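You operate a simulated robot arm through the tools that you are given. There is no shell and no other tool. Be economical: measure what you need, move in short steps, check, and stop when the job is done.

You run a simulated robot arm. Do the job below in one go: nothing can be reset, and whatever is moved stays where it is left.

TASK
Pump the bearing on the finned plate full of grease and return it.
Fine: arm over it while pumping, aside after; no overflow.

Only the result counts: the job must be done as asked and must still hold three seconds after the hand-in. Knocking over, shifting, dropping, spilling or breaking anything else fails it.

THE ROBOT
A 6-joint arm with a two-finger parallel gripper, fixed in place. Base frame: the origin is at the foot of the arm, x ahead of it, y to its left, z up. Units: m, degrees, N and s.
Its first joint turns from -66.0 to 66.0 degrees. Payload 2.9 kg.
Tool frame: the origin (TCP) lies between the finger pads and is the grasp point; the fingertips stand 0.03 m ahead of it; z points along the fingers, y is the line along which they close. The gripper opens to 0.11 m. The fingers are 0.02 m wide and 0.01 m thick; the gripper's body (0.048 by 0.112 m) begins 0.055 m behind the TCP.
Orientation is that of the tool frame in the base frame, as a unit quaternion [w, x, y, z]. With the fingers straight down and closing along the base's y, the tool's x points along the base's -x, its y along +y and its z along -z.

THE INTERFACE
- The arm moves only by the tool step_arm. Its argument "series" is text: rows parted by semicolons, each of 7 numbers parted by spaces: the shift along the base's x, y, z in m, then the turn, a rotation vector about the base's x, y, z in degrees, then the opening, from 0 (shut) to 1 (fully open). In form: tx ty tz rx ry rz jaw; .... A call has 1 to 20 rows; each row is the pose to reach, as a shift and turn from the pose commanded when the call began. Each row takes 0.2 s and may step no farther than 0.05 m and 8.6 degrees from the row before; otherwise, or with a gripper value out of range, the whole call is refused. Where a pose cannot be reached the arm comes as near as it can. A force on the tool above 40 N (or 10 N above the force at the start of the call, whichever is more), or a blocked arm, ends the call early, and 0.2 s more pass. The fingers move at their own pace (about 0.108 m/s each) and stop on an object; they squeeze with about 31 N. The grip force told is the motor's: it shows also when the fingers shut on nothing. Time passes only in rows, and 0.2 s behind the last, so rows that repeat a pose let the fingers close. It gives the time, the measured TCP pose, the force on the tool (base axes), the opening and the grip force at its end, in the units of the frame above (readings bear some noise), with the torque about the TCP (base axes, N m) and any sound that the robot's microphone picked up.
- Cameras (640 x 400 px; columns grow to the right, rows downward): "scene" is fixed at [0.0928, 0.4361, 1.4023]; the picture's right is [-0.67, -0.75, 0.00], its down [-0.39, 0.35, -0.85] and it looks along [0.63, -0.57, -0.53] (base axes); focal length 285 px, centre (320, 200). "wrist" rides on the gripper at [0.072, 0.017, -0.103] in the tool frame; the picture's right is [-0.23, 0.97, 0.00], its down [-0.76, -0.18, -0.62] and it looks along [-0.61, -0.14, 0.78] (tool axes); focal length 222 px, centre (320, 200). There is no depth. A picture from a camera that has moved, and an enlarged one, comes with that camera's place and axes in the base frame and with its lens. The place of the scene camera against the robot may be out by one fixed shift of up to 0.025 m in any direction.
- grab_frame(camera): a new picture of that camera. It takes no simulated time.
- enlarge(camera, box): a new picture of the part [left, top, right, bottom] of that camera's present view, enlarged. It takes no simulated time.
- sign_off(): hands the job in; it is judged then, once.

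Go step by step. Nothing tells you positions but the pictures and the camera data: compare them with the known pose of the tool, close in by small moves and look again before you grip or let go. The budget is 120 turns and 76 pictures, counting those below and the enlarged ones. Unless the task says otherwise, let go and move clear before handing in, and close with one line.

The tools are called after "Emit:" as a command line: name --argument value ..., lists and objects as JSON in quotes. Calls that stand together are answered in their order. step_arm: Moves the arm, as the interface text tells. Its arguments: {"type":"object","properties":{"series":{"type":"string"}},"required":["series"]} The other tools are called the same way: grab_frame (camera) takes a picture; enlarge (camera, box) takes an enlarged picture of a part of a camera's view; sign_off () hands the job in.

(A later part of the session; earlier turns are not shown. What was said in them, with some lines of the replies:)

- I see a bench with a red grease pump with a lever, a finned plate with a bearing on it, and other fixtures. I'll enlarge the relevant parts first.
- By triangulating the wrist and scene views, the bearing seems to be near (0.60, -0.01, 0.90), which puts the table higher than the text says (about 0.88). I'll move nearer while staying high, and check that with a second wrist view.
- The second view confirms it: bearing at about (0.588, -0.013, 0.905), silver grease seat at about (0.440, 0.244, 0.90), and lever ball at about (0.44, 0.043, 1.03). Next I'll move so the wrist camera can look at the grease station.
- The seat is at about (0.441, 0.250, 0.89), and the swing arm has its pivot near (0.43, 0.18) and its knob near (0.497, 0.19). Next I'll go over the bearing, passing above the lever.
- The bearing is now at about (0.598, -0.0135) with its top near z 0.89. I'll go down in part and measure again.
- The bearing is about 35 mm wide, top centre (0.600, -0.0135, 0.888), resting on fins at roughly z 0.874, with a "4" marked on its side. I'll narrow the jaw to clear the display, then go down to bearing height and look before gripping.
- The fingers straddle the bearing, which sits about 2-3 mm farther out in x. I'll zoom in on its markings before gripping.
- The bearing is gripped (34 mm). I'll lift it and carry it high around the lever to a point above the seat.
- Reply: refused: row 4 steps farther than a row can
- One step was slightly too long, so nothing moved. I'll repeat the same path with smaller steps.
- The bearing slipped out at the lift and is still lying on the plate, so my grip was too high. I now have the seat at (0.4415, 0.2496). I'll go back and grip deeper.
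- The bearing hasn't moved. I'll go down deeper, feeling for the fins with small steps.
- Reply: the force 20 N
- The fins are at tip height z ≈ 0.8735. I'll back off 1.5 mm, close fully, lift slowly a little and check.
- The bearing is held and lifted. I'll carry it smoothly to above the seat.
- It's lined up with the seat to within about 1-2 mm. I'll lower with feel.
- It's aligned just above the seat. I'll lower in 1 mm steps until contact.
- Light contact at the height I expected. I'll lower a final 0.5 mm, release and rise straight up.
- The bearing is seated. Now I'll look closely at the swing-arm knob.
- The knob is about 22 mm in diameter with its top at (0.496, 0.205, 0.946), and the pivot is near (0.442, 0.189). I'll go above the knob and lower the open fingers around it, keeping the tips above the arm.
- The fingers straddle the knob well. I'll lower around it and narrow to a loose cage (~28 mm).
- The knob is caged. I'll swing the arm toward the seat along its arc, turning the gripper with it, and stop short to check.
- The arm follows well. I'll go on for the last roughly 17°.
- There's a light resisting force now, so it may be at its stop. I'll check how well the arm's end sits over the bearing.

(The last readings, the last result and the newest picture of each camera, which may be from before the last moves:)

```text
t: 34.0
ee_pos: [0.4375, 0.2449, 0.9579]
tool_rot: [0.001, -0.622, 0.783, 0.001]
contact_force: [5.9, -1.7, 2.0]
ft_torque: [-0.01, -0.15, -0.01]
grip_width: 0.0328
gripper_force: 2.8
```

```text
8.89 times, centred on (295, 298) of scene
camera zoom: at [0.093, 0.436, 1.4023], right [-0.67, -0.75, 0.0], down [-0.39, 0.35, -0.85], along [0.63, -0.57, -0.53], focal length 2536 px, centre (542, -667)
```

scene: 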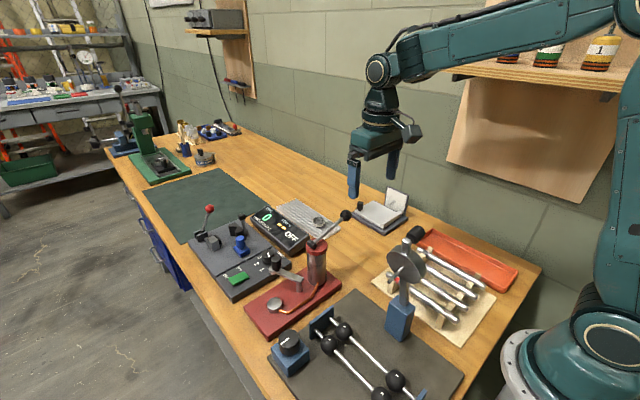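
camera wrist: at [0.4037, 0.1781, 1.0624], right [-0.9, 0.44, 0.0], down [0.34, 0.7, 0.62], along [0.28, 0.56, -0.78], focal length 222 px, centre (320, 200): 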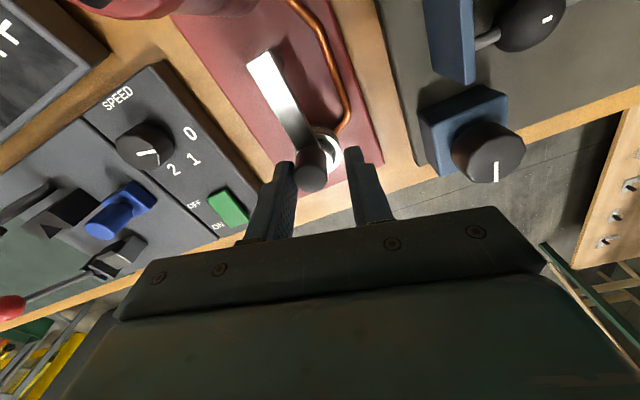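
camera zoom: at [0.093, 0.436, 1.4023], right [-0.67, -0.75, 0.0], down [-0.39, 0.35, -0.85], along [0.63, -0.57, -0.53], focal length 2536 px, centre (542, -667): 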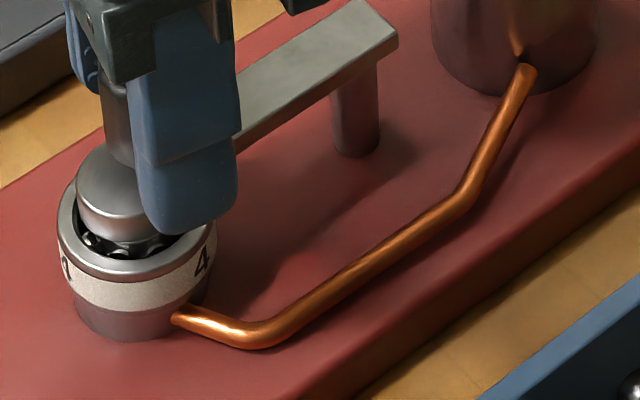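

The arm's end is over the bearing, roughly 2-5 mm short of centre. I'll nudge a little further to find out whether that's a stop.

Emit:
step_arm --series "-0.0015 0 0 0 0 1 0.27; -0.003 0 0 0 0 3 0.27; -0.003 0 0 0 0 3 0.27"

Emit:
enlarge --camera "wrist" --box '[240, 90, 400, 200]'

Emit:
enlarge --camera "scene" --box '[265, 275, 325, 320]'

```text
t: 34.8
ee_pos: [0.4346, 0.2456, 0.9583]
tool_rot: [0.0, -0.642, 0.767, -0.001]
contact_force: [15.3, -4.8, -0.7]
ft_torque: [0.11, -0.29, -0.03]
grip_width: 0.0377
gripper_force: 7.9
```

```text
3.64 times, centred on (320, 145) of wrist
camera zoom: at [0.4044, 0.1763, 1.0624], right [-0.92, 0.39, 0.0], down [0.31, 0.72, 0.62], along [0.25, 0.57, -0.78], focal length 808 px, centre (320, 400)
```

zoom: 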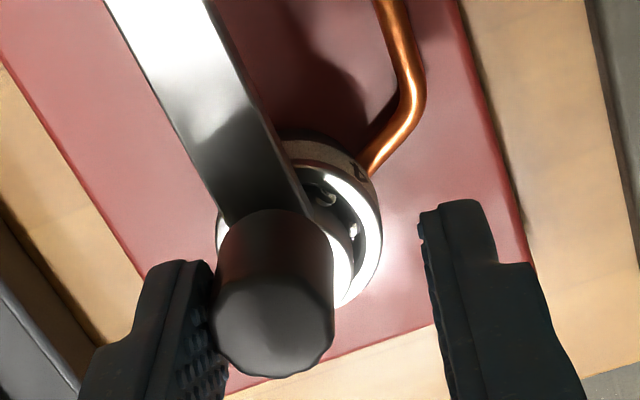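

```text
8.89 times, centred on (295, 298) of scene
camera zoom: at [0.0932, 0.436, 1.4023], right [-0.67, -0.75, 0.0], down [-0.39, 0.35, -0.85], along [0.63, -0.57, -0.53], focal length 2536 px, centre (542, -667)
```

zoom: 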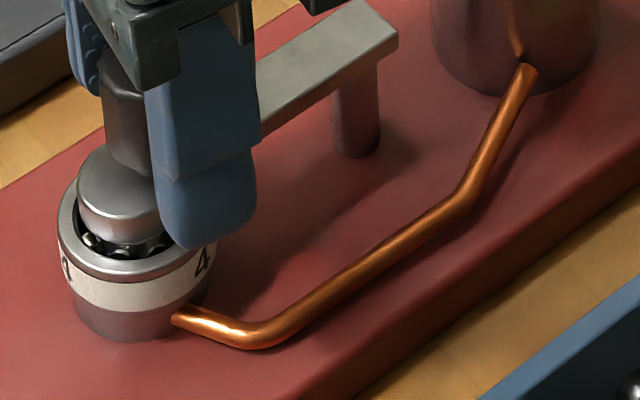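

The arm is firmly at its stop over the bearing. I'll back off, rise clear and unwind the wrist.

Emit:
step_arm --series "0.005 0 0 0 0 -3 0.35; 0.007 0 0 0 0 -3 0.35; 0.007 0 0.03 0 0 -3 0.35; 0.007 0 0.07 0 0 -3 0.35; 0.007 0 0.11 0 0 -8 0.35; 0.007 0 0.15 0 0 -16 0.35; 0.007 0 0.17 0 0 -24 0.35; 0.007 0 0.17 0 0 -32 0.35; 0.007 0 0.17 0 0 -40 0.35; 0 0 0.17 0 0 -48 0.35; 0 0 0.17 0 0 -56 0.35; 0 0 0.17 0 0 -64 0.35; 0 0 0.17 0 0 -72 0.35; 0 0 0.17 0 0 -80 0.35; 0 0 0.17 0 0 -80 0.35"

Emit:
enlarge --camera "scene" --box '[230, 200, 370, 310]'

Emit:
grab_frame --camera "wrist"

```text
t: 38.0
ee_pos: [0.434, 0.2454, 1.1296]
tool_rot: [0.0, 0.001, 1.0, 0.0]
contact_force: [0.1, -0.2, 0.3]
ft_torque: [-0.02, 0.02, 0.0]
grip_width: 0.0386
gripper_force: 0.1
```

```text
3.64 times, centred on (300, 255) of scene
camera zoom: at [0.0928, 0.4361, 1.4023], right [-0.67, -0.75, 0.0], down [-0.39, 0.35, -0.85], along [0.63, -0.57, -0.53], focal length 1038 px, centre (393, 0)
```

zoom: 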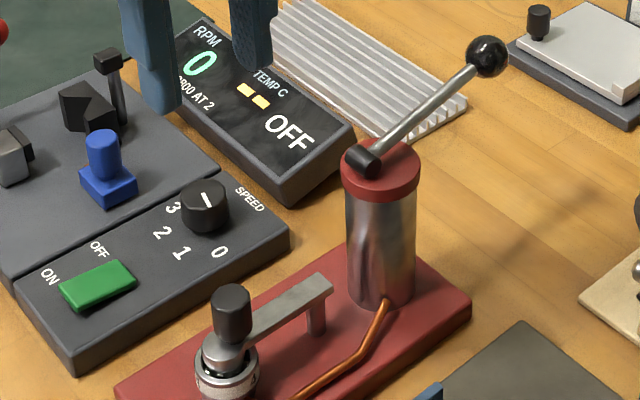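

```text
28 pictures are left
camera wrist: at [0.3599, 0.262, 1.2339], right [0.23, 0.97, 0.0], down [0.76, -0.18, 0.62], along [0.61, -0.14, -0.78], focal length 222 px, centre (320, 200)
```

wrist: 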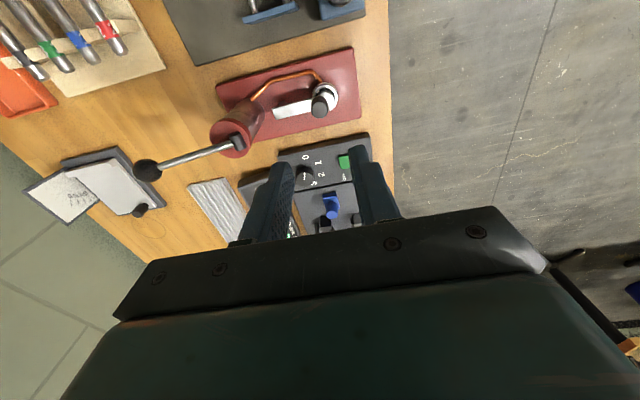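

The arm is over the bearing. The lever ball is at about (0.442, 0.043, 1.017), with its pivot near (0.453, 0.132, 0.97). I'll bring the shut fingertips above the ball and press gently.

Emit:
step_arm --series "0.002 -0.045 0 0 0 0 0; 0.004 -0.09 0 0 0 0 0; 0.006 -0.135 0 0 0 0 0; 0.008 -0.18 0 0 0 0 0; 0.008 -0.208 0 0 0 0 0; 0.008 -0.208 -0.03 0 0 0 0; 0.008 -0.208 -0.055 0 0 0 0; 0.008 -0.208 -0.055 0 0 0 0"

Emit:
enlarge --camera "scene" --box '[280, 150, 400, 250]'

```text
t: 39.8
ee_pos: [0.4409, 0.037, 1.0722]
tool_rot: [0.001, 0.0, 1.0, 0.0]
contact_force: [-1.2, -0.3, 0.2]
ft_torque: [0.02, -0.01, 0.03]
grip_width: 0.0001
gripper_force: 30.8
```

```text
4.00 times, centred on (340, 200) of scene
camera zoom: at [0.0928, 0.4361, 1.4023], right [-0.67, -0.75, 0.0], down [-0.39, 0.35, -0.85], along [0.63, -0.57, -0.53], focal length 1141 px, centre (240, 200)
```

zoom: 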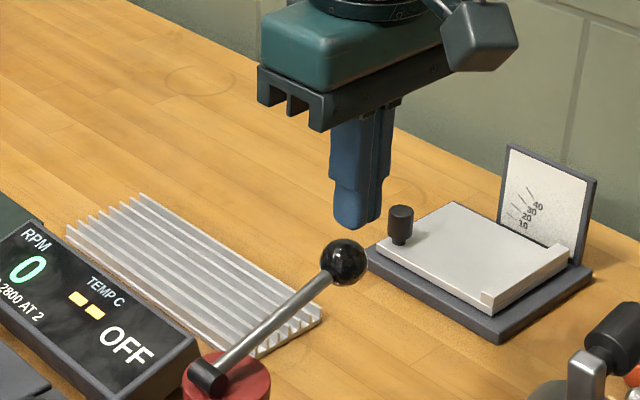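

The fingertips are just above the ball. Now I'll press down along its arc, watching the force.

Emit:
step_arm --series "0 0.003 -0.01 0 0 0 0; 0 0.002 -0.02 0 0 0 0; 0 0.001 -0.03 0 0 0 0; 0 0 -0.04 0 0 0 0; 0 -0.001 -0.05 0 0 0 0; 0 -0.001 -0.06 0 0 0 0"

Emit:
enlarge --camera "scene" --box '[240, 180, 400, 310]'

```text
t: 41.2
ee_pos: [0.4405, 0.0365, 1.0137]
tool_rot: [0.001, 0.0, 1.0, 0.0]
contact_force: [-0.7, 1.5, 3.4]
ft_torque: [0.05, -0.02, 0.01]
grip_width: 0.0001
gripper_force: 31.4
```

```text
3.08 times, centred on (320, 245) of scene
camera zoom: at [0.0928, 0.4361, 1.4022], right [-0.67, -0.75, 0.0], down [-0.39, 0.35, -0.85], along [0.63, -0.57, -0.53], focal length 878 px, centre (320, 62)
```

zoom: 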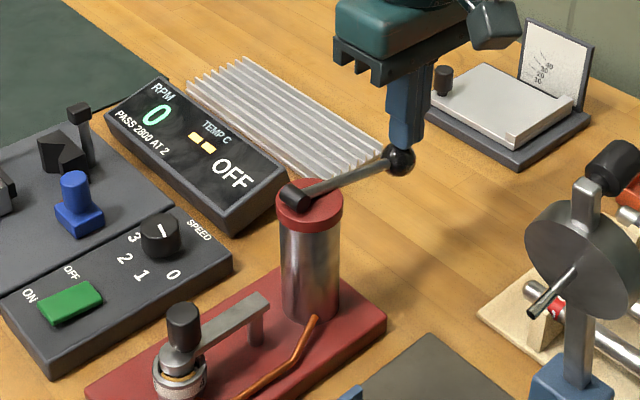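

The lever goes down easily. I'll look at the bearing partway through the stroke.

Emit:
enlarge --camera "scene" --box '[268, 270, 312, 303]'

Emit:
step_arm --series "0 0 -0.01 0 0 0 0; 0 0 -0.02 0 0 0 0; 0 0.001 -0.03 0 0 0 0; 0 0.002 -0.04 0 0 0 0"

Emit:
enlarge --camera "scene" --box '[240, 180, 400, 310]'

```text
12.12 times, centred on (290, 286) of scene
camera zoom: at [0.0928, 0.4361, 1.4022], right [-0.67, -0.75, 0.0], down [-0.39, 0.35, -0.85], along [0.63, -0.57, -0.53], focal length 3459 px, centre (684, -848)
```

zoom: 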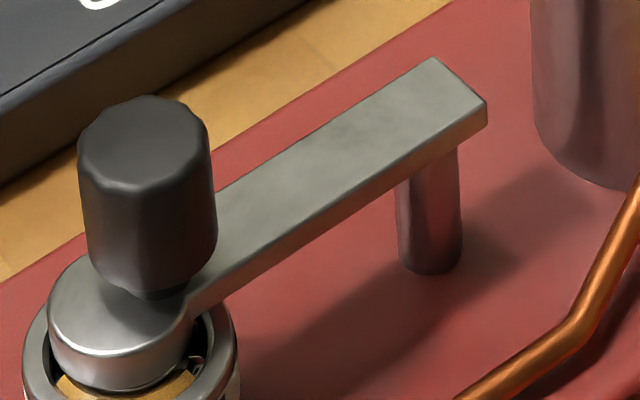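

```text
t: 41.6
ee_pos: [0.4417, 0.037, 1.0124]
tool_rot: [0.003, -0.001, 1.0, 0.001]
contact_force: [-8.3, -1.8, 17.5]
ft_torque: [0.04, 0.26, 0.05]
grip_width: 0.0
gripper_force: 31.4
stopped in row 1: the force on the tool passed its limit (the readings are from after the stop); the commanded pose is now the measured one
```

```text
3.08 times, centred on (320, 245) of scene
camera zoom: at [0.0923, 0.436, 1.4023], right [-0.67, -0.75, 0.0], down [-0.39, 0.35, -0.85], along [0.63, -0.57, -0.53], focal length 878 px, centre (320, 62)
```

zoom: 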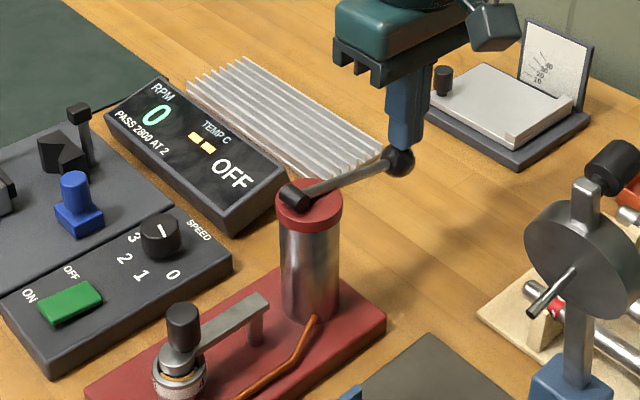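

That's the stroke's end stop, at a tip height of about 0.983. Amber grease is starting to show in the bearing. I'll raise the fingers and see whether the lever returns.

Emit:
step_arm --series "0 0 0.01 0 0 0 0; 0 0 0.03 0 0 0 0; 0 0 0.055 0 0 0 0; 0 0 0.06 0 0 0 0; 0 0 0.06 0 0 0 0; 0 0 0.06 0 0 0 0"

Emit:
enlarge --camera "scene" --box '[240, 190, 380, 310]'

Emit:
enlarge --camera "scene" --box '[264, 285, 300, 312]'

```text
t: 43.0
ee_pos: [0.4415, 0.037, 1.0703]
tool_rot: [0.003, 0.001, 1.0, 0.001]
contact_force: [0.3, -0.2, -0.4]
ft_torque: [0.0, -0.01, 0.02]
grip_width: 0.0001
gripper_force: 31.2
```

```text
3.33 times, centred on (310, 250) of scene
camera zoom: at [0.0928, 0.4361, 1.4023], right [-0.67, -0.75, 0.0], down [-0.39, 0.35, -0.85], along [0.63, -0.57, -0.53], focal length 951 px, centre (353, 33)
```

zoom: 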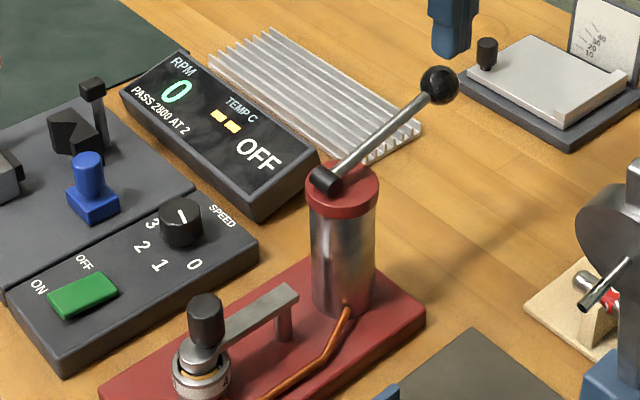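

```text
14.81 times, centred on (282, 298) of scene
camera zoom: at [0.0928, 0.4361, 1.4023], right [-0.67, -0.75, 0.0], down [-0.39, 0.35, -0.85], along [0.63, -0.57, -0.53], focal length 4228 px, centre (883, -1259)
```

zoom: 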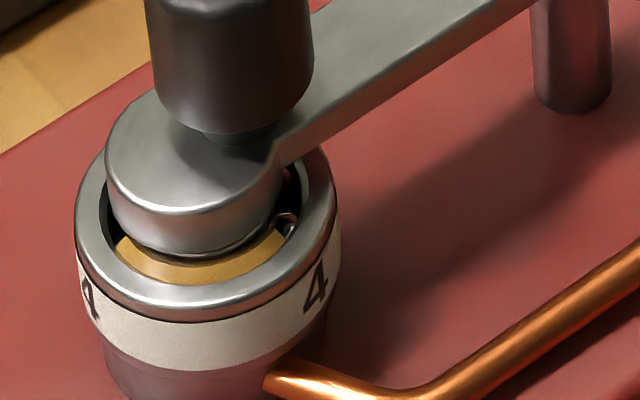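

The lever springs back. One stroke filled about a quarter of the ring, which matches the "4" on the bearing. I'll make stroke two.

Emit:
step_arm --series "0 0.003 -0.01 0 0 0 0; 0 0.002 -0.02 0 0 0 0; 0 0.001 -0.03 0 0 0 0; 0 0 -0.04 0 0 0 0; 0 0 -0.05 0 0 0 0; 0 0 -0.056 0 0 0 0; 0 0 -0.059 0 0 0 0; 0 0 -0.060 0 0 0 0"

Emit:
enlarge --camera "scene" --box '[264, 285, 300, 312]'

```text
t: 44.8
ee_pos: [0.4416, 0.0386, 1.0113]
tool_rot: [0.005, -0.001, 1.0, 0.001]
contact_force: [-10.1, 2.9, 33.2]
ft_torque: [0.15, 0.28, 0.01]
grip_width: 0.0
gripper_force: 31.1
```

```text
14.81 times, centred on (282, 298) of scene
camera zoom: at [0.0921, 0.4361, 1.4023], right [-0.67, -0.75, 0.0], down [-0.39, 0.35, -0.85], along [0.63, -0.57, -0.53], focal length 4228 px, centre (883, -1259)
```

zoom: 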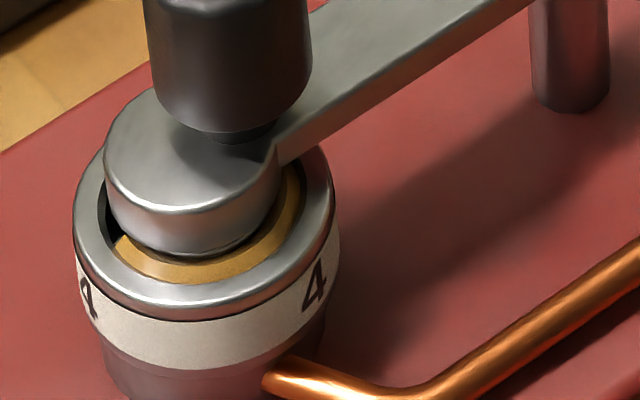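

Stroke two has filled further around the ring. Before pumping more I'll measure the fill from straight above by putting the wrist camera over the bearing.

Emit:
step_arm --series "0 0 0.02 0 0 0 0; 0 0 0.06 0 0 0 0; 0 0 0.09 0 0 0 0; 0.03 0.03 0.1 0 0 0 0; 0.055 0.065 0.1 0 0 0 0; 0.075 0.105 0.1 0 0 0 0; 0.085 0.145 0.09 0 0 0 0; 0.085 0.175 0.08 0 0 0 0; 0.085 0.195 0.06 0 0 0 0; 0.085 0.195 0.06 0 0 0 0"

Emit:
enlarge --camera "wrist" --box '[270, 0, 370, 70]'

```text
t: 47.0
ee_pos: [0.5269, 0.2343, 1.0708]
tool_rot: [0.001, 0.0, 1.0, 0.0]
contact_force: [0.4, 1.0, -0.1]
ft_torque: [-0.01, 0.02, 0.0]
grip_width: 0.0002
gripper_force: 31.0
```

```text
5.71 times, centred on (320, 35) of wrist
camera zoom: at [0.4515, 0.2514, 1.1757], right [0.23, 0.97, 0.0], down [0.76, -0.18, 0.63], along [0.61, -0.14, -0.78], focal length 1269 px, centre (320, 1143)
```

zoom: 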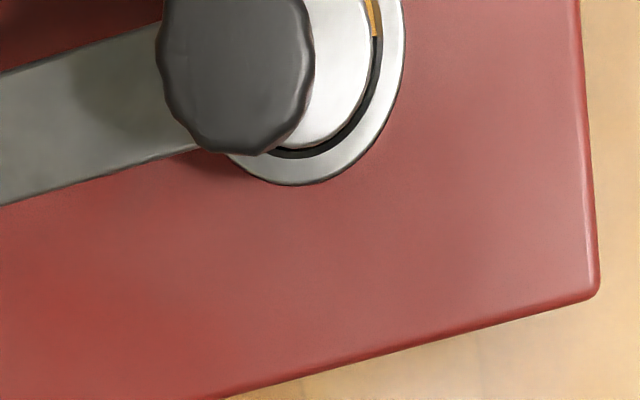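

That works well; I just need to shift 2 cm back to see the whole ring.

Emit:
step_arm --series "-0.015 0 0 0 0 0 0; -0.027 0 0 0 0 0 0; -0.027 0 0 0 0 0 0"

Emit:
enlarge --camera "wrist" --box '[280, 5, 360, 65]'

```text
t: 47.8
ee_pos: [0.4971, 0.233, 1.0712]
tool_rot: [0.001, -0.001, 1.0, 0.001]
contact_force: [0.0, -0.1, 0.3]
ft_torque: [-0.04, 0.02, 0.02]
grip_width: 0.0003
gripper_force: 31.2
```

```text
6.67 times, centred on (320, 35) of wrist
camera zoom: at [0.4243, 0.2498, 1.1762], right [0.23, 0.97, 0.0], down [0.76, -0.18, 0.63], along [0.61, -0.14, -0.78], focal length 1481 px, centre (320, 1300)
```

zoom: 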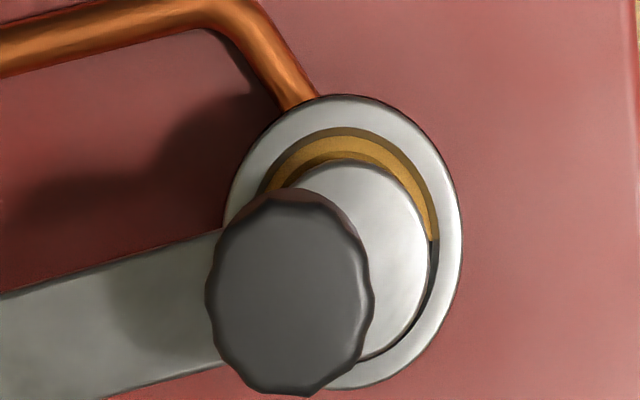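

From above, two strokes have filled about two thirds of the ring: the grease starts near +y and there's a dark gap on the +x side. I'll make a third stroke in stages, watching the remaining gap.

Emit:
step_arm --series "0 -0.01 0.03 0 0 0 0; -0.01 -0.045 0.045 0 0 0 0; -0.02 -0.09 0.045 0 0 0 0; -0.035 -0.135 0.045 0 0 0 0; -0.0555 -0.175 0.04 0 0 0 0; -0.0555 -0.194 0.02 0 0 0 0; -0.0555 -0.193 0 0 0 0 0; -0.0555 -0.192 -0.02 0 0 0 0; -0.0555 -0.193 -0.035 0 0 0 0; -0.0555 -0.193 -0.035 0 0 0 0"

Emit:
enlarge --camera "scene" --box '[264, 285, 300, 312]'

```text
t: 50.0
ee_pos: [0.4454, 0.039, 1.0382]
tool_rot: [0.002, -0.001, 1.0, 0.001]
contact_force: [-0.9, 0.4, 2.0]
ft_torque: [-0.02, 0.03, 0.02]
grip_width: 0.0
gripper_force: 30.5
```

```text
14.81 times, centred on (282, 298) of scene
camera zoom: at [0.0928, 0.4361, 1.4023], right [-0.67, -0.75, 0.0], down [-0.39, 0.35, -0.85], along [0.63, -0.57, -0.53], focal length 4228 px, centre (883, -1259)
```

zoom: 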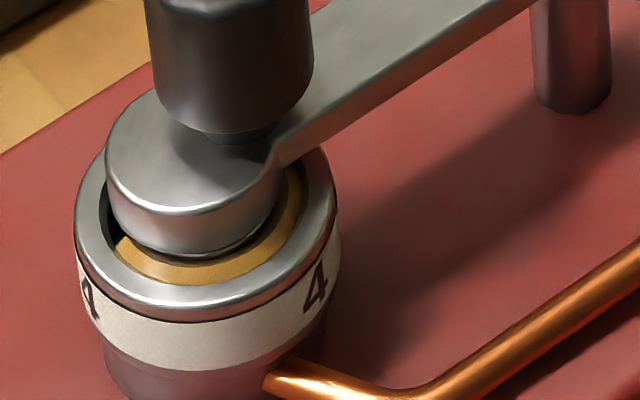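

I'm about halfway through the stroke with the gap still dark. I'll press a further 14 mm.

Emit:
step_arm --series "-0.001 0 -0.007 0 0 0 0; -0.002 0 -0.014 0 0 0 0; -0.002 0 -0.014 0 0 0 0"

Emit:
enlarge --camera "scene" --box '[264, 285, 300, 312]'

```text
t: 50.8
ee_pos: [0.4447, 0.039, 1.0238]
tool_rot: [0.003, -0.001, 1.0, 0.001]
contact_force: [0.8, 0.5, 3.0]
ft_torque: [0.05, -0.01, 0.02]
grip_width: 0.0002
gripper_force: 30.9
```

```text
14.81 times, centred on (282, 298) of scene
camera zoom: at [0.0928, 0.4361, 1.4022], right [-0.67, -0.75, 0.0], down [-0.39, 0.35, -0.85], along [0.63, -0.57, -0.53], focal length 4228 px, centre (883, -1259)
```

zoom: 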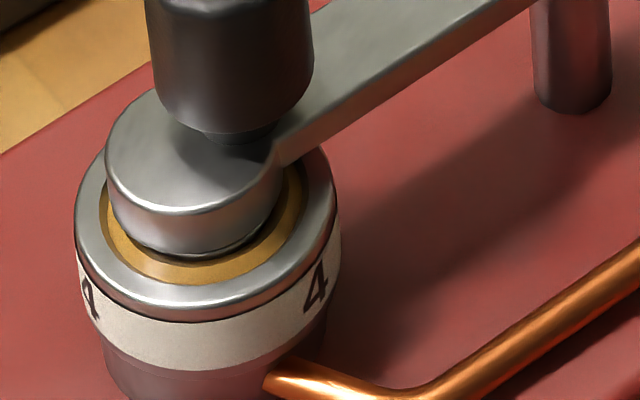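

The gap now looks filled. I'll stop pressing, release the lever and inspect the whole ring from above.

Emit:
step_arm --series "0 0 0.02 0 0 0 0; 0 0 0.05 0 0 0 0; 0 0 0.08 0 0 0 0; 0.03 0.03 0.09 0 0 0 0; 0.05 0.065 0.09 0 0 0 0; 0.065 0.105 0.09 0 0 0 0; 0.075 0.145 0.08 0 0 0 0; 0.078 0.175 0.07 0 0 0 0; 0.078 0.195 0.05 0 0 0 0; 0.078 0.195 0.047 0 0 0 0; 0.078 0.195 0.047 0 0 0 0"

Emit:
enlarge --camera "wrist" --box '[280, 0, 360, 60]'

```text
t: 53.2
ee_pos: [0.5225, 0.2333, 1.0665]
tool_rot: [0.002, 0.001, 1.0, 0.0]
contact_force: [-0.2, -0.3, 0.1]
ft_torque: [0.0, 0.0, -0.05]
grip_width: 0.0
gripper_force: 30.5
```

```text
6.67 times, centred on (320, 30) of wrist
camera zoom: at [0.4478, 0.2506, 1.1713], right [0.23, 0.97, 0.0], down [0.76, -0.18, 0.63], along [0.61, -0.14, -0.78], focal length 1481 px, centre (320, 1333)
```

zoom: 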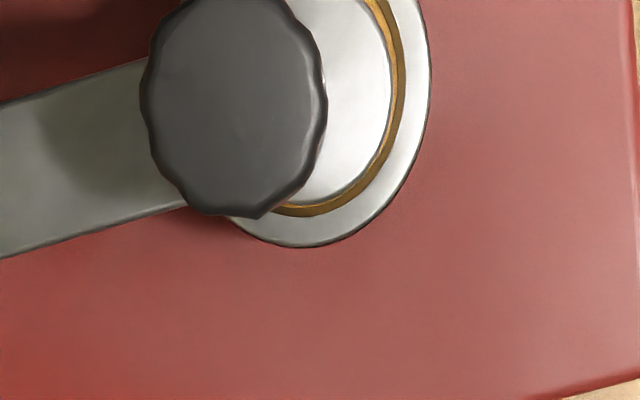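

The ring is full all the way round with no overflow visible. Now I'll swing the arm aside: turn the wrist, come down over the knob and reverse the arc.

Emit:
step_arm --series "-0.01 0.001 0.01 0 0 8 0.45; -0.02 0.003 0.02 0 0 16 0.45; -0.03 0.004 0.02 0 0 24 0.45; -0.04 0.005 0.02 0 0 32 0.45; -0.05 0.006 0.02 0 0 40 0.45; -0.06 0.008 0.02 0 0 48 0.45; -0.07 0.009 0.02 0 0 56 0.45; -0.0795 0.0107 0.02 0 0 64 0.45; -0.0795 0.0107 0.02 0 0 72 0.45; -0.0795 0.0107 -0.02 0 0 72 0.45; -0.0795 0.0107 -0.06 0 0 72 0.45; -0.0795 0.0107 -0.06 0 0 72 0.45"

Emit:
enlarge --camera "wrist" --box '[220, 40, 420, 220]'

```text
t: 55.8
ee_pos: [0.4428, 0.2475, 1.0106]
tool_rot: [0.002, -0.589, 0.808, 0.002]
contact_force: [0.2, -0.3, -0.2]
ft_torque: [0.0, 0.02, 0.0]
grip_width: 0.0496
gripper_force: 0.1
```

```text
2.22 times, centred on (320, 130) of wrist
camera zoom: at [0.4034, 0.1835, 1.1133], right [-0.86, 0.52, 0.0], down [0.4, 0.67, 0.63], along [0.32, 0.54, -0.78], focal length 494 px, centre (320, 356)
```

zoom: 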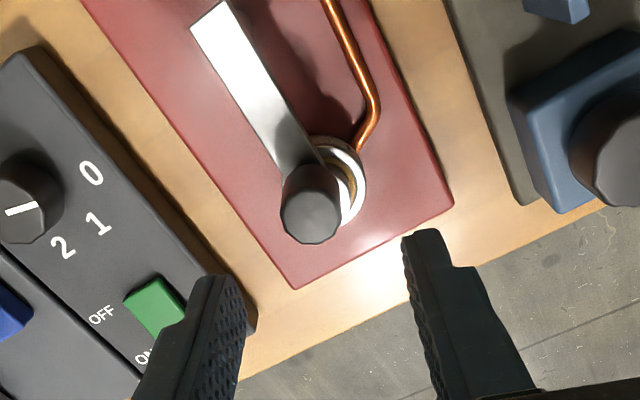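

The knob is centred between the fingers. I'll lower, narrow the cage and swing the arm back to where it stood.

Emit:
step_arm --series "0 -0.003 -0.03 0 0 0 0.45; 0 -0.003 -0.053 0 0 0 0.45; 0 -0.003 -0.053 0 0 0 0.27; 0 -0.003 -0.053 0 0 0 0.27; 0 -0.003 -0.053 0 0 0 0.27"

Emit:
step_arm --series "0.0059 -0.0006 0 0 0 -6 0.27; 0.0118 -0.0017 0 0 0 -12 0.27; 0.0175 -0.0034 0 0 0 -18 0.27; 0.023 -0.0058 0 0 0 -24 0.27; 0.0282 -0.0087 0 0 0 -30 0.27; 0.0331 -0.0121 0 0 0 -36 0.27; 0.0376 -0.016 0 0 0 -42 0.27; 0.0417 -0.0204 0 0 0 -48 0.27; 0.0453 -0.0251 0 0 0 -54 0.27; 0.0483 -0.0302 0 0 0 -60 0.27; 0.0508 -0.0356 0 0 0 -66 0.27; 0.0528 -0.0413 0 0 0 -72 0.27; 0.0528 -0.0413 0 0 0 -72 0.27"

Emit:
enlarge --camera "scene" --box '[240, 220, 340, 315]'

```text
t: 57.0
ee_pos: [0.4431, 0.2426, 0.956]
tool_rot: [0.001, -0.588, 0.809, 0.001]
contact_force: [0.0, -0.6, -0.6]
ft_torque: [0.02, 0.0, 0.0]
grip_width: 0.0296
gripper_force: 0.0
```

```text
t: 59.8
ee_pos: [0.4932, 0.1994, 0.9556]
tool_rot: [0.002, 0.0, 1.0, 0.002]
contact_force: [-0.2, 0.4, 0.4]
ft_torque: [-0.03, 0.02, 0.02]
grip_width: 0.0297
gripper_force: 0.2
```

```text
4.21 times, centred on (290, 268) of scene
camera zoom: at [0.0928, 0.4361, 1.4022], right [-0.67, -0.75, 0.0], down [-0.39, 0.35, -0.85], along [0.63, -0.57, -0.53], focal length 1202 px, centre (446, -84)
```

zoom: 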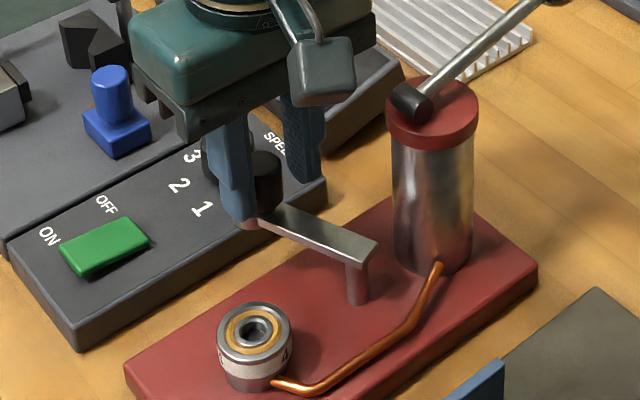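

The arm is aside and the bearing looks full. I'll rise, move above the bearing with the jaw open, and zoom in on the fill.

Emit:
step_arm --series "0 0.003 0 0 0 0 0.4; 0 0.003 0.02 0 0 0 0.4; 0 0.003 0.06 0 0 0 0.55; 0 0.003 0.1 0 0 0 0.55; -0.025 0.025 0.1 0 0 0 0.55; -0.051 0.05 0.1 0 0 0 0.55; -0.051 0.05 0.07 0 0 0 0.55; -0.051 0.05 0.07 0 0 0 0.55"

Emit:
enlarge --camera "wrist" --box '[260, 70, 380, 170]'

```text
t: 61.6
ee_pos: [0.4443, 0.2506, 1.0264]
tool_rot: [0.003, 0.0, 1.0, 0.001]
contact_force: [0.8, -1.1, -0.3]
ft_torque: [-0.02, 0.01, 0.01]
grip_width: 0.0604
gripper_force: 0.1
```

```text
4.00 times, centred on (320, 120) of wrist
camera zoom: at [0.3699, 0.2674, 1.1307], right [0.23, 0.97, 0.0], down [0.76, -0.18, 0.63], along [0.61, -0.14, -0.78], focal length 888 px, centre (320, 520)
```

zoom: 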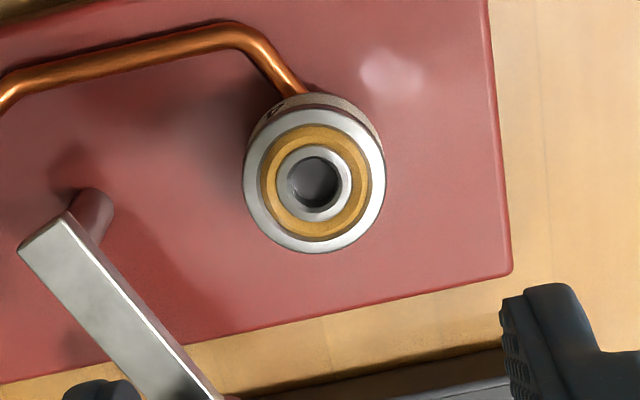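

The ring is fully greased with nothing spilled. I'll pick the bearing up at the same height as before.

Emit:
step_arm --series "-0.002 0 -0.04 0 0 0 0.55; -0.002 0 -0.08 0 0 0 0.55; -0.002 0 -0.1 0 0 0 0.55; -0.002 0 -0.1055 0 0 0 0.55; -0.002 0 -0.1055 0 0 0 0.3; -0.002 0 -0.1055 0 0 0 0; -0.002 0 -0.1055 0 0 0 0; -0.002 0 -0.1055 0 0 0 0"

Emit:
step_arm --series "0 0 0.003 0 0 0 0; 0 0 0.006 0 0 0 0; 0 0 0.012 0 0 0 0; 0 0 0.02 0 0 0 0; 0 0 0.04 0 0 0 0; 0 0 0.06 0 0 0 0"

Emit:
enlarge --camera "scene" --box '[240, 220, 340, 315]'

```text
t: 63.4
ee_pos: [0.4419, 0.2507, 0.9211]
tool_rot: [0.002, 0.0, 1.0, 0.0]
contact_force: [-0.3, 0.9, -0.4]
ft_torque: [0.03, -0.01, -0.01]
grip_width: 0.0346
gripper_force: 31.2
```

```text
t: 64.8
ee_pos: [0.4403, 0.2487, 0.9824]
tool_rot: [0.003, 0.001, 1.0, 0.0]
contact_force: [-0.1, 1.0, -0.5]
ft_torque: [-0.01, -0.03, -0.03]
grip_width: 0.0343
gripper_force: 31.2
```

```text
4.21 times, centred on (290, 268) of scene
camera zoom: at [0.0928, 0.4361, 1.4023], right [-0.67, -0.75, 0.0], down [-0.39, 0.35, -0.85], along [0.63, -0.57, -0.53], focal length 1202 px, centre (446, -84)
```

zoom: 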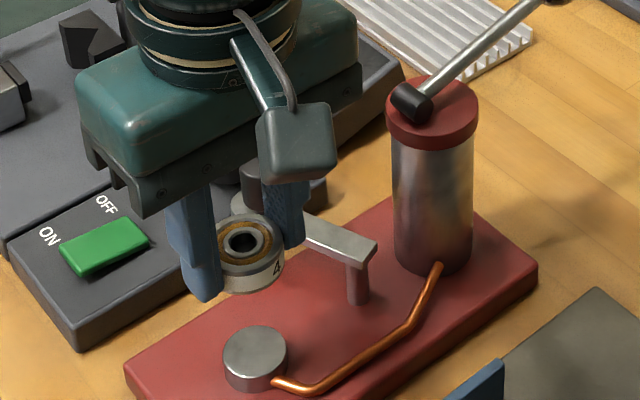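

The bearing is held. I'll carry it back along the reverse path to above its old place on the finned plate.

Emit:
step_arm --series "0 0 0.03 0 0 0 0; 0 0 0.06 0 0 0 0; 0.005 0 0.09 0 0 0 0; 0.03 0 0.11 0 0 0 0; 0.06 -0.01 0.115 0 0 0 0; 0.085 -0.03 0.115 0 0 0 0; 0.1 -0.055 0.115 0 0 0 0; 0.11 -0.085 0.115 0 0 0 0; 0.12 -0.115 0.115 0 0 0 0; 0.13 -0.145 0.115 0 0 0 0; 0.135 -0.175 0.115 0 0 0 0; 0.14 -0.205 0.115 0 0 0 0; 0.145 -0.235 0.105 0 0 0 0; 0.155 -0.255 0.085 0 0 0 0; 0.16 -0.2635 0.055 0 0 0 0; 0.16 -0.2635 0.025 0 0 0 0; 0.16 -0.2635 -0.005 0 0 0 0; 0.16 -0.2635 -0.03 0 0 0 0; 0.16 -0.2635 -0.045 0 0 0 0; 0.16 -0.2635 -0.045 0 0 0 0"

Emit:
grab_frame --camera "wrist"

Emit:
enlarge --camera "scene" --box '[270, 190, 350, 250]'

```text
t: 69.0
ee_pos: [0.5997, -0.0144, 0.9357]
tool_rot: [0.002, -0.001, 1.0, -0.001]
contact_force: [0.2, -0.3, -1.1]
ft_torque: [0.0, -0.03, 0.02]
grip_width: 0.0345
gripper_force: 31.5
```

```text
11 pictures are left
camera wrist: at [0.5268, 0.0029, 1.0405], right [0.23, 0.97, 0.0], down [0.76, -0.18, 0.63], along [0.61, -0.14, -0.78], focal length 222 px, centre (320, 200)
```

wrist: 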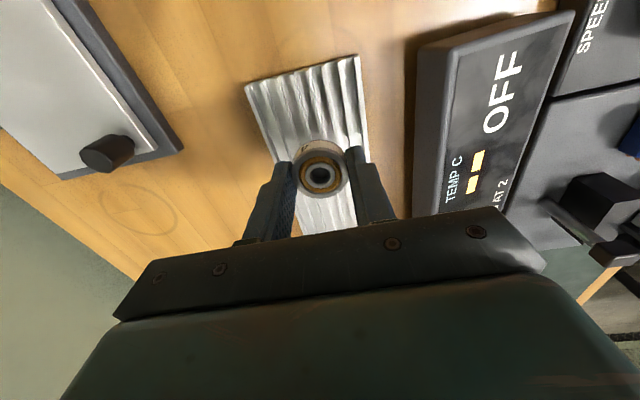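

```text
6.67 times, centred on (310, 220) of scene
camera zoom: at [0.0928, 0.4361, 1.4023], right [-0.67, -0.75, 0.0], down [-0.39, 0.35, -0.85], along [0.63, -0.57, -0.53], focal length 1902 px, centre (387, 67)
```

zoom: 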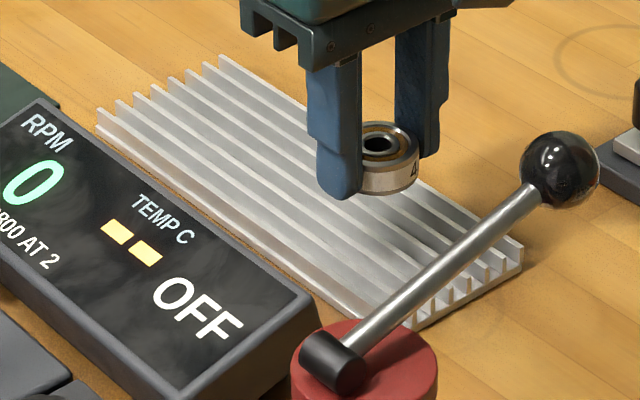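

It's over the plate. I'll lower to the old resting height (TCP about 0.904) in small steps.

Emit:
step_arm --series "0.001 0 -0.012 0 0 0 0; 0.001 0 -0.022 0 0 0 0; 0.001 0 -0.026 0 0 0 0; 0.001 0 -0.028 0 0 0 0; 0.001 0 -0.03 0 0 0 0; 0.001 0 -0.031 0 0 0 0; 0.001 0 -0.031 0 0 0 0"

```text
t: 70.6
ee_pos: [0.6024, -0.0136, 0.9039]
tool_rot: [0.002, -0.001, 1.0, 0.001]
contact_force: [0.2, -0.3, 0.0]
ft_torque: [0.0, 0.04, 0.02]
grip_width: 0.0342
gripper_force: 31.3
```

Emit:
step_arm --series "0 0 -0.0005 0 0 0 0; 0 0 -0.001 0 0 0 0; 0 0 -0.001 0 0 0 0"

```text
t: 71.4
ee_pos: [0.6003, -0.0144, 0.9057]
tool_rot: [0.003, 0.0, 1.0, 0.0]
contact_force: [0.4, -1.1, 3.9]
ft_torque: [-0.03, 0.09, 0.0]
grip_width: 0.0345
gripper_force: 30.8
```

It's touching lightly (about 4 N). I'll release gently and rise.

Emit:
step_arm --series "0 0 0 0 0 0 0.4; 0 0 0 0 0 0 0.55; 0 0 0 0 0 0 0.6; 0 0 0.01 0 0 0 0.6; 0 0 0.03 0 0 0 0.6; 0 0 0.07 0 0 0 0.6; 0 0 0.11 0 0 0 0.6; 0 0 0.15 0 0 0 0.6; 0 0 0.19 0 0 0 0.6"

Emit:
enlarge --camera "scene" --box '[270, 190, 350, 250]'

Emit:
grab_frame --camera "scene"

```text
t: 73.4
ee_pos: [0.6022, -0.0123, 1.0936]
tool_rot: [0.001, -0.001, 1.0, 0.0]
contact_force: [-0.4, -0.1, 0.2]
ft_torque: [-0.02, -0.01, -0.02]
grip_width: 0.0658
gripper_force: 0.0
```

```text
6.67 times, centred on (310, 220) of scene
camera zoom: at [0.0928, 0.4361, 1.4023], right [-0.67, -0.75, 0.0], down [-0.39, 0.35, -0.85], along [0.63, -0.57, -0.53], focal length 1902 px, centre (387, 67)
```

zoom: 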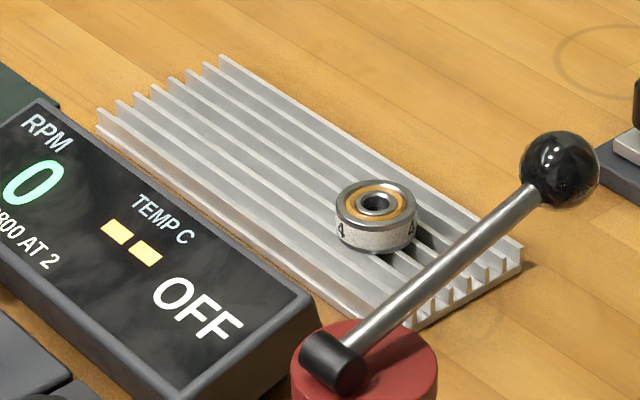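

```text
8 pictures are left
```

scene: 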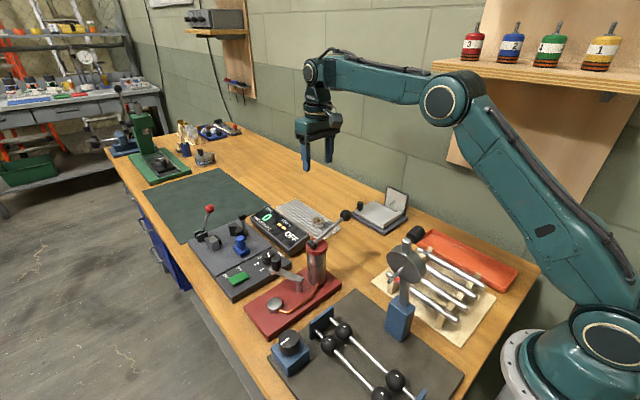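

The greased bearing is back on the finned plate, the swing arm is aside, the lever is up and the gripper is clear.

Emit:
sign_off

```text
The job is handed in.
```

I pumped the bearing full of grease in three strokes with the arm over it, with no overflow; the arm is aside again and the bearing is back on the finned plate.
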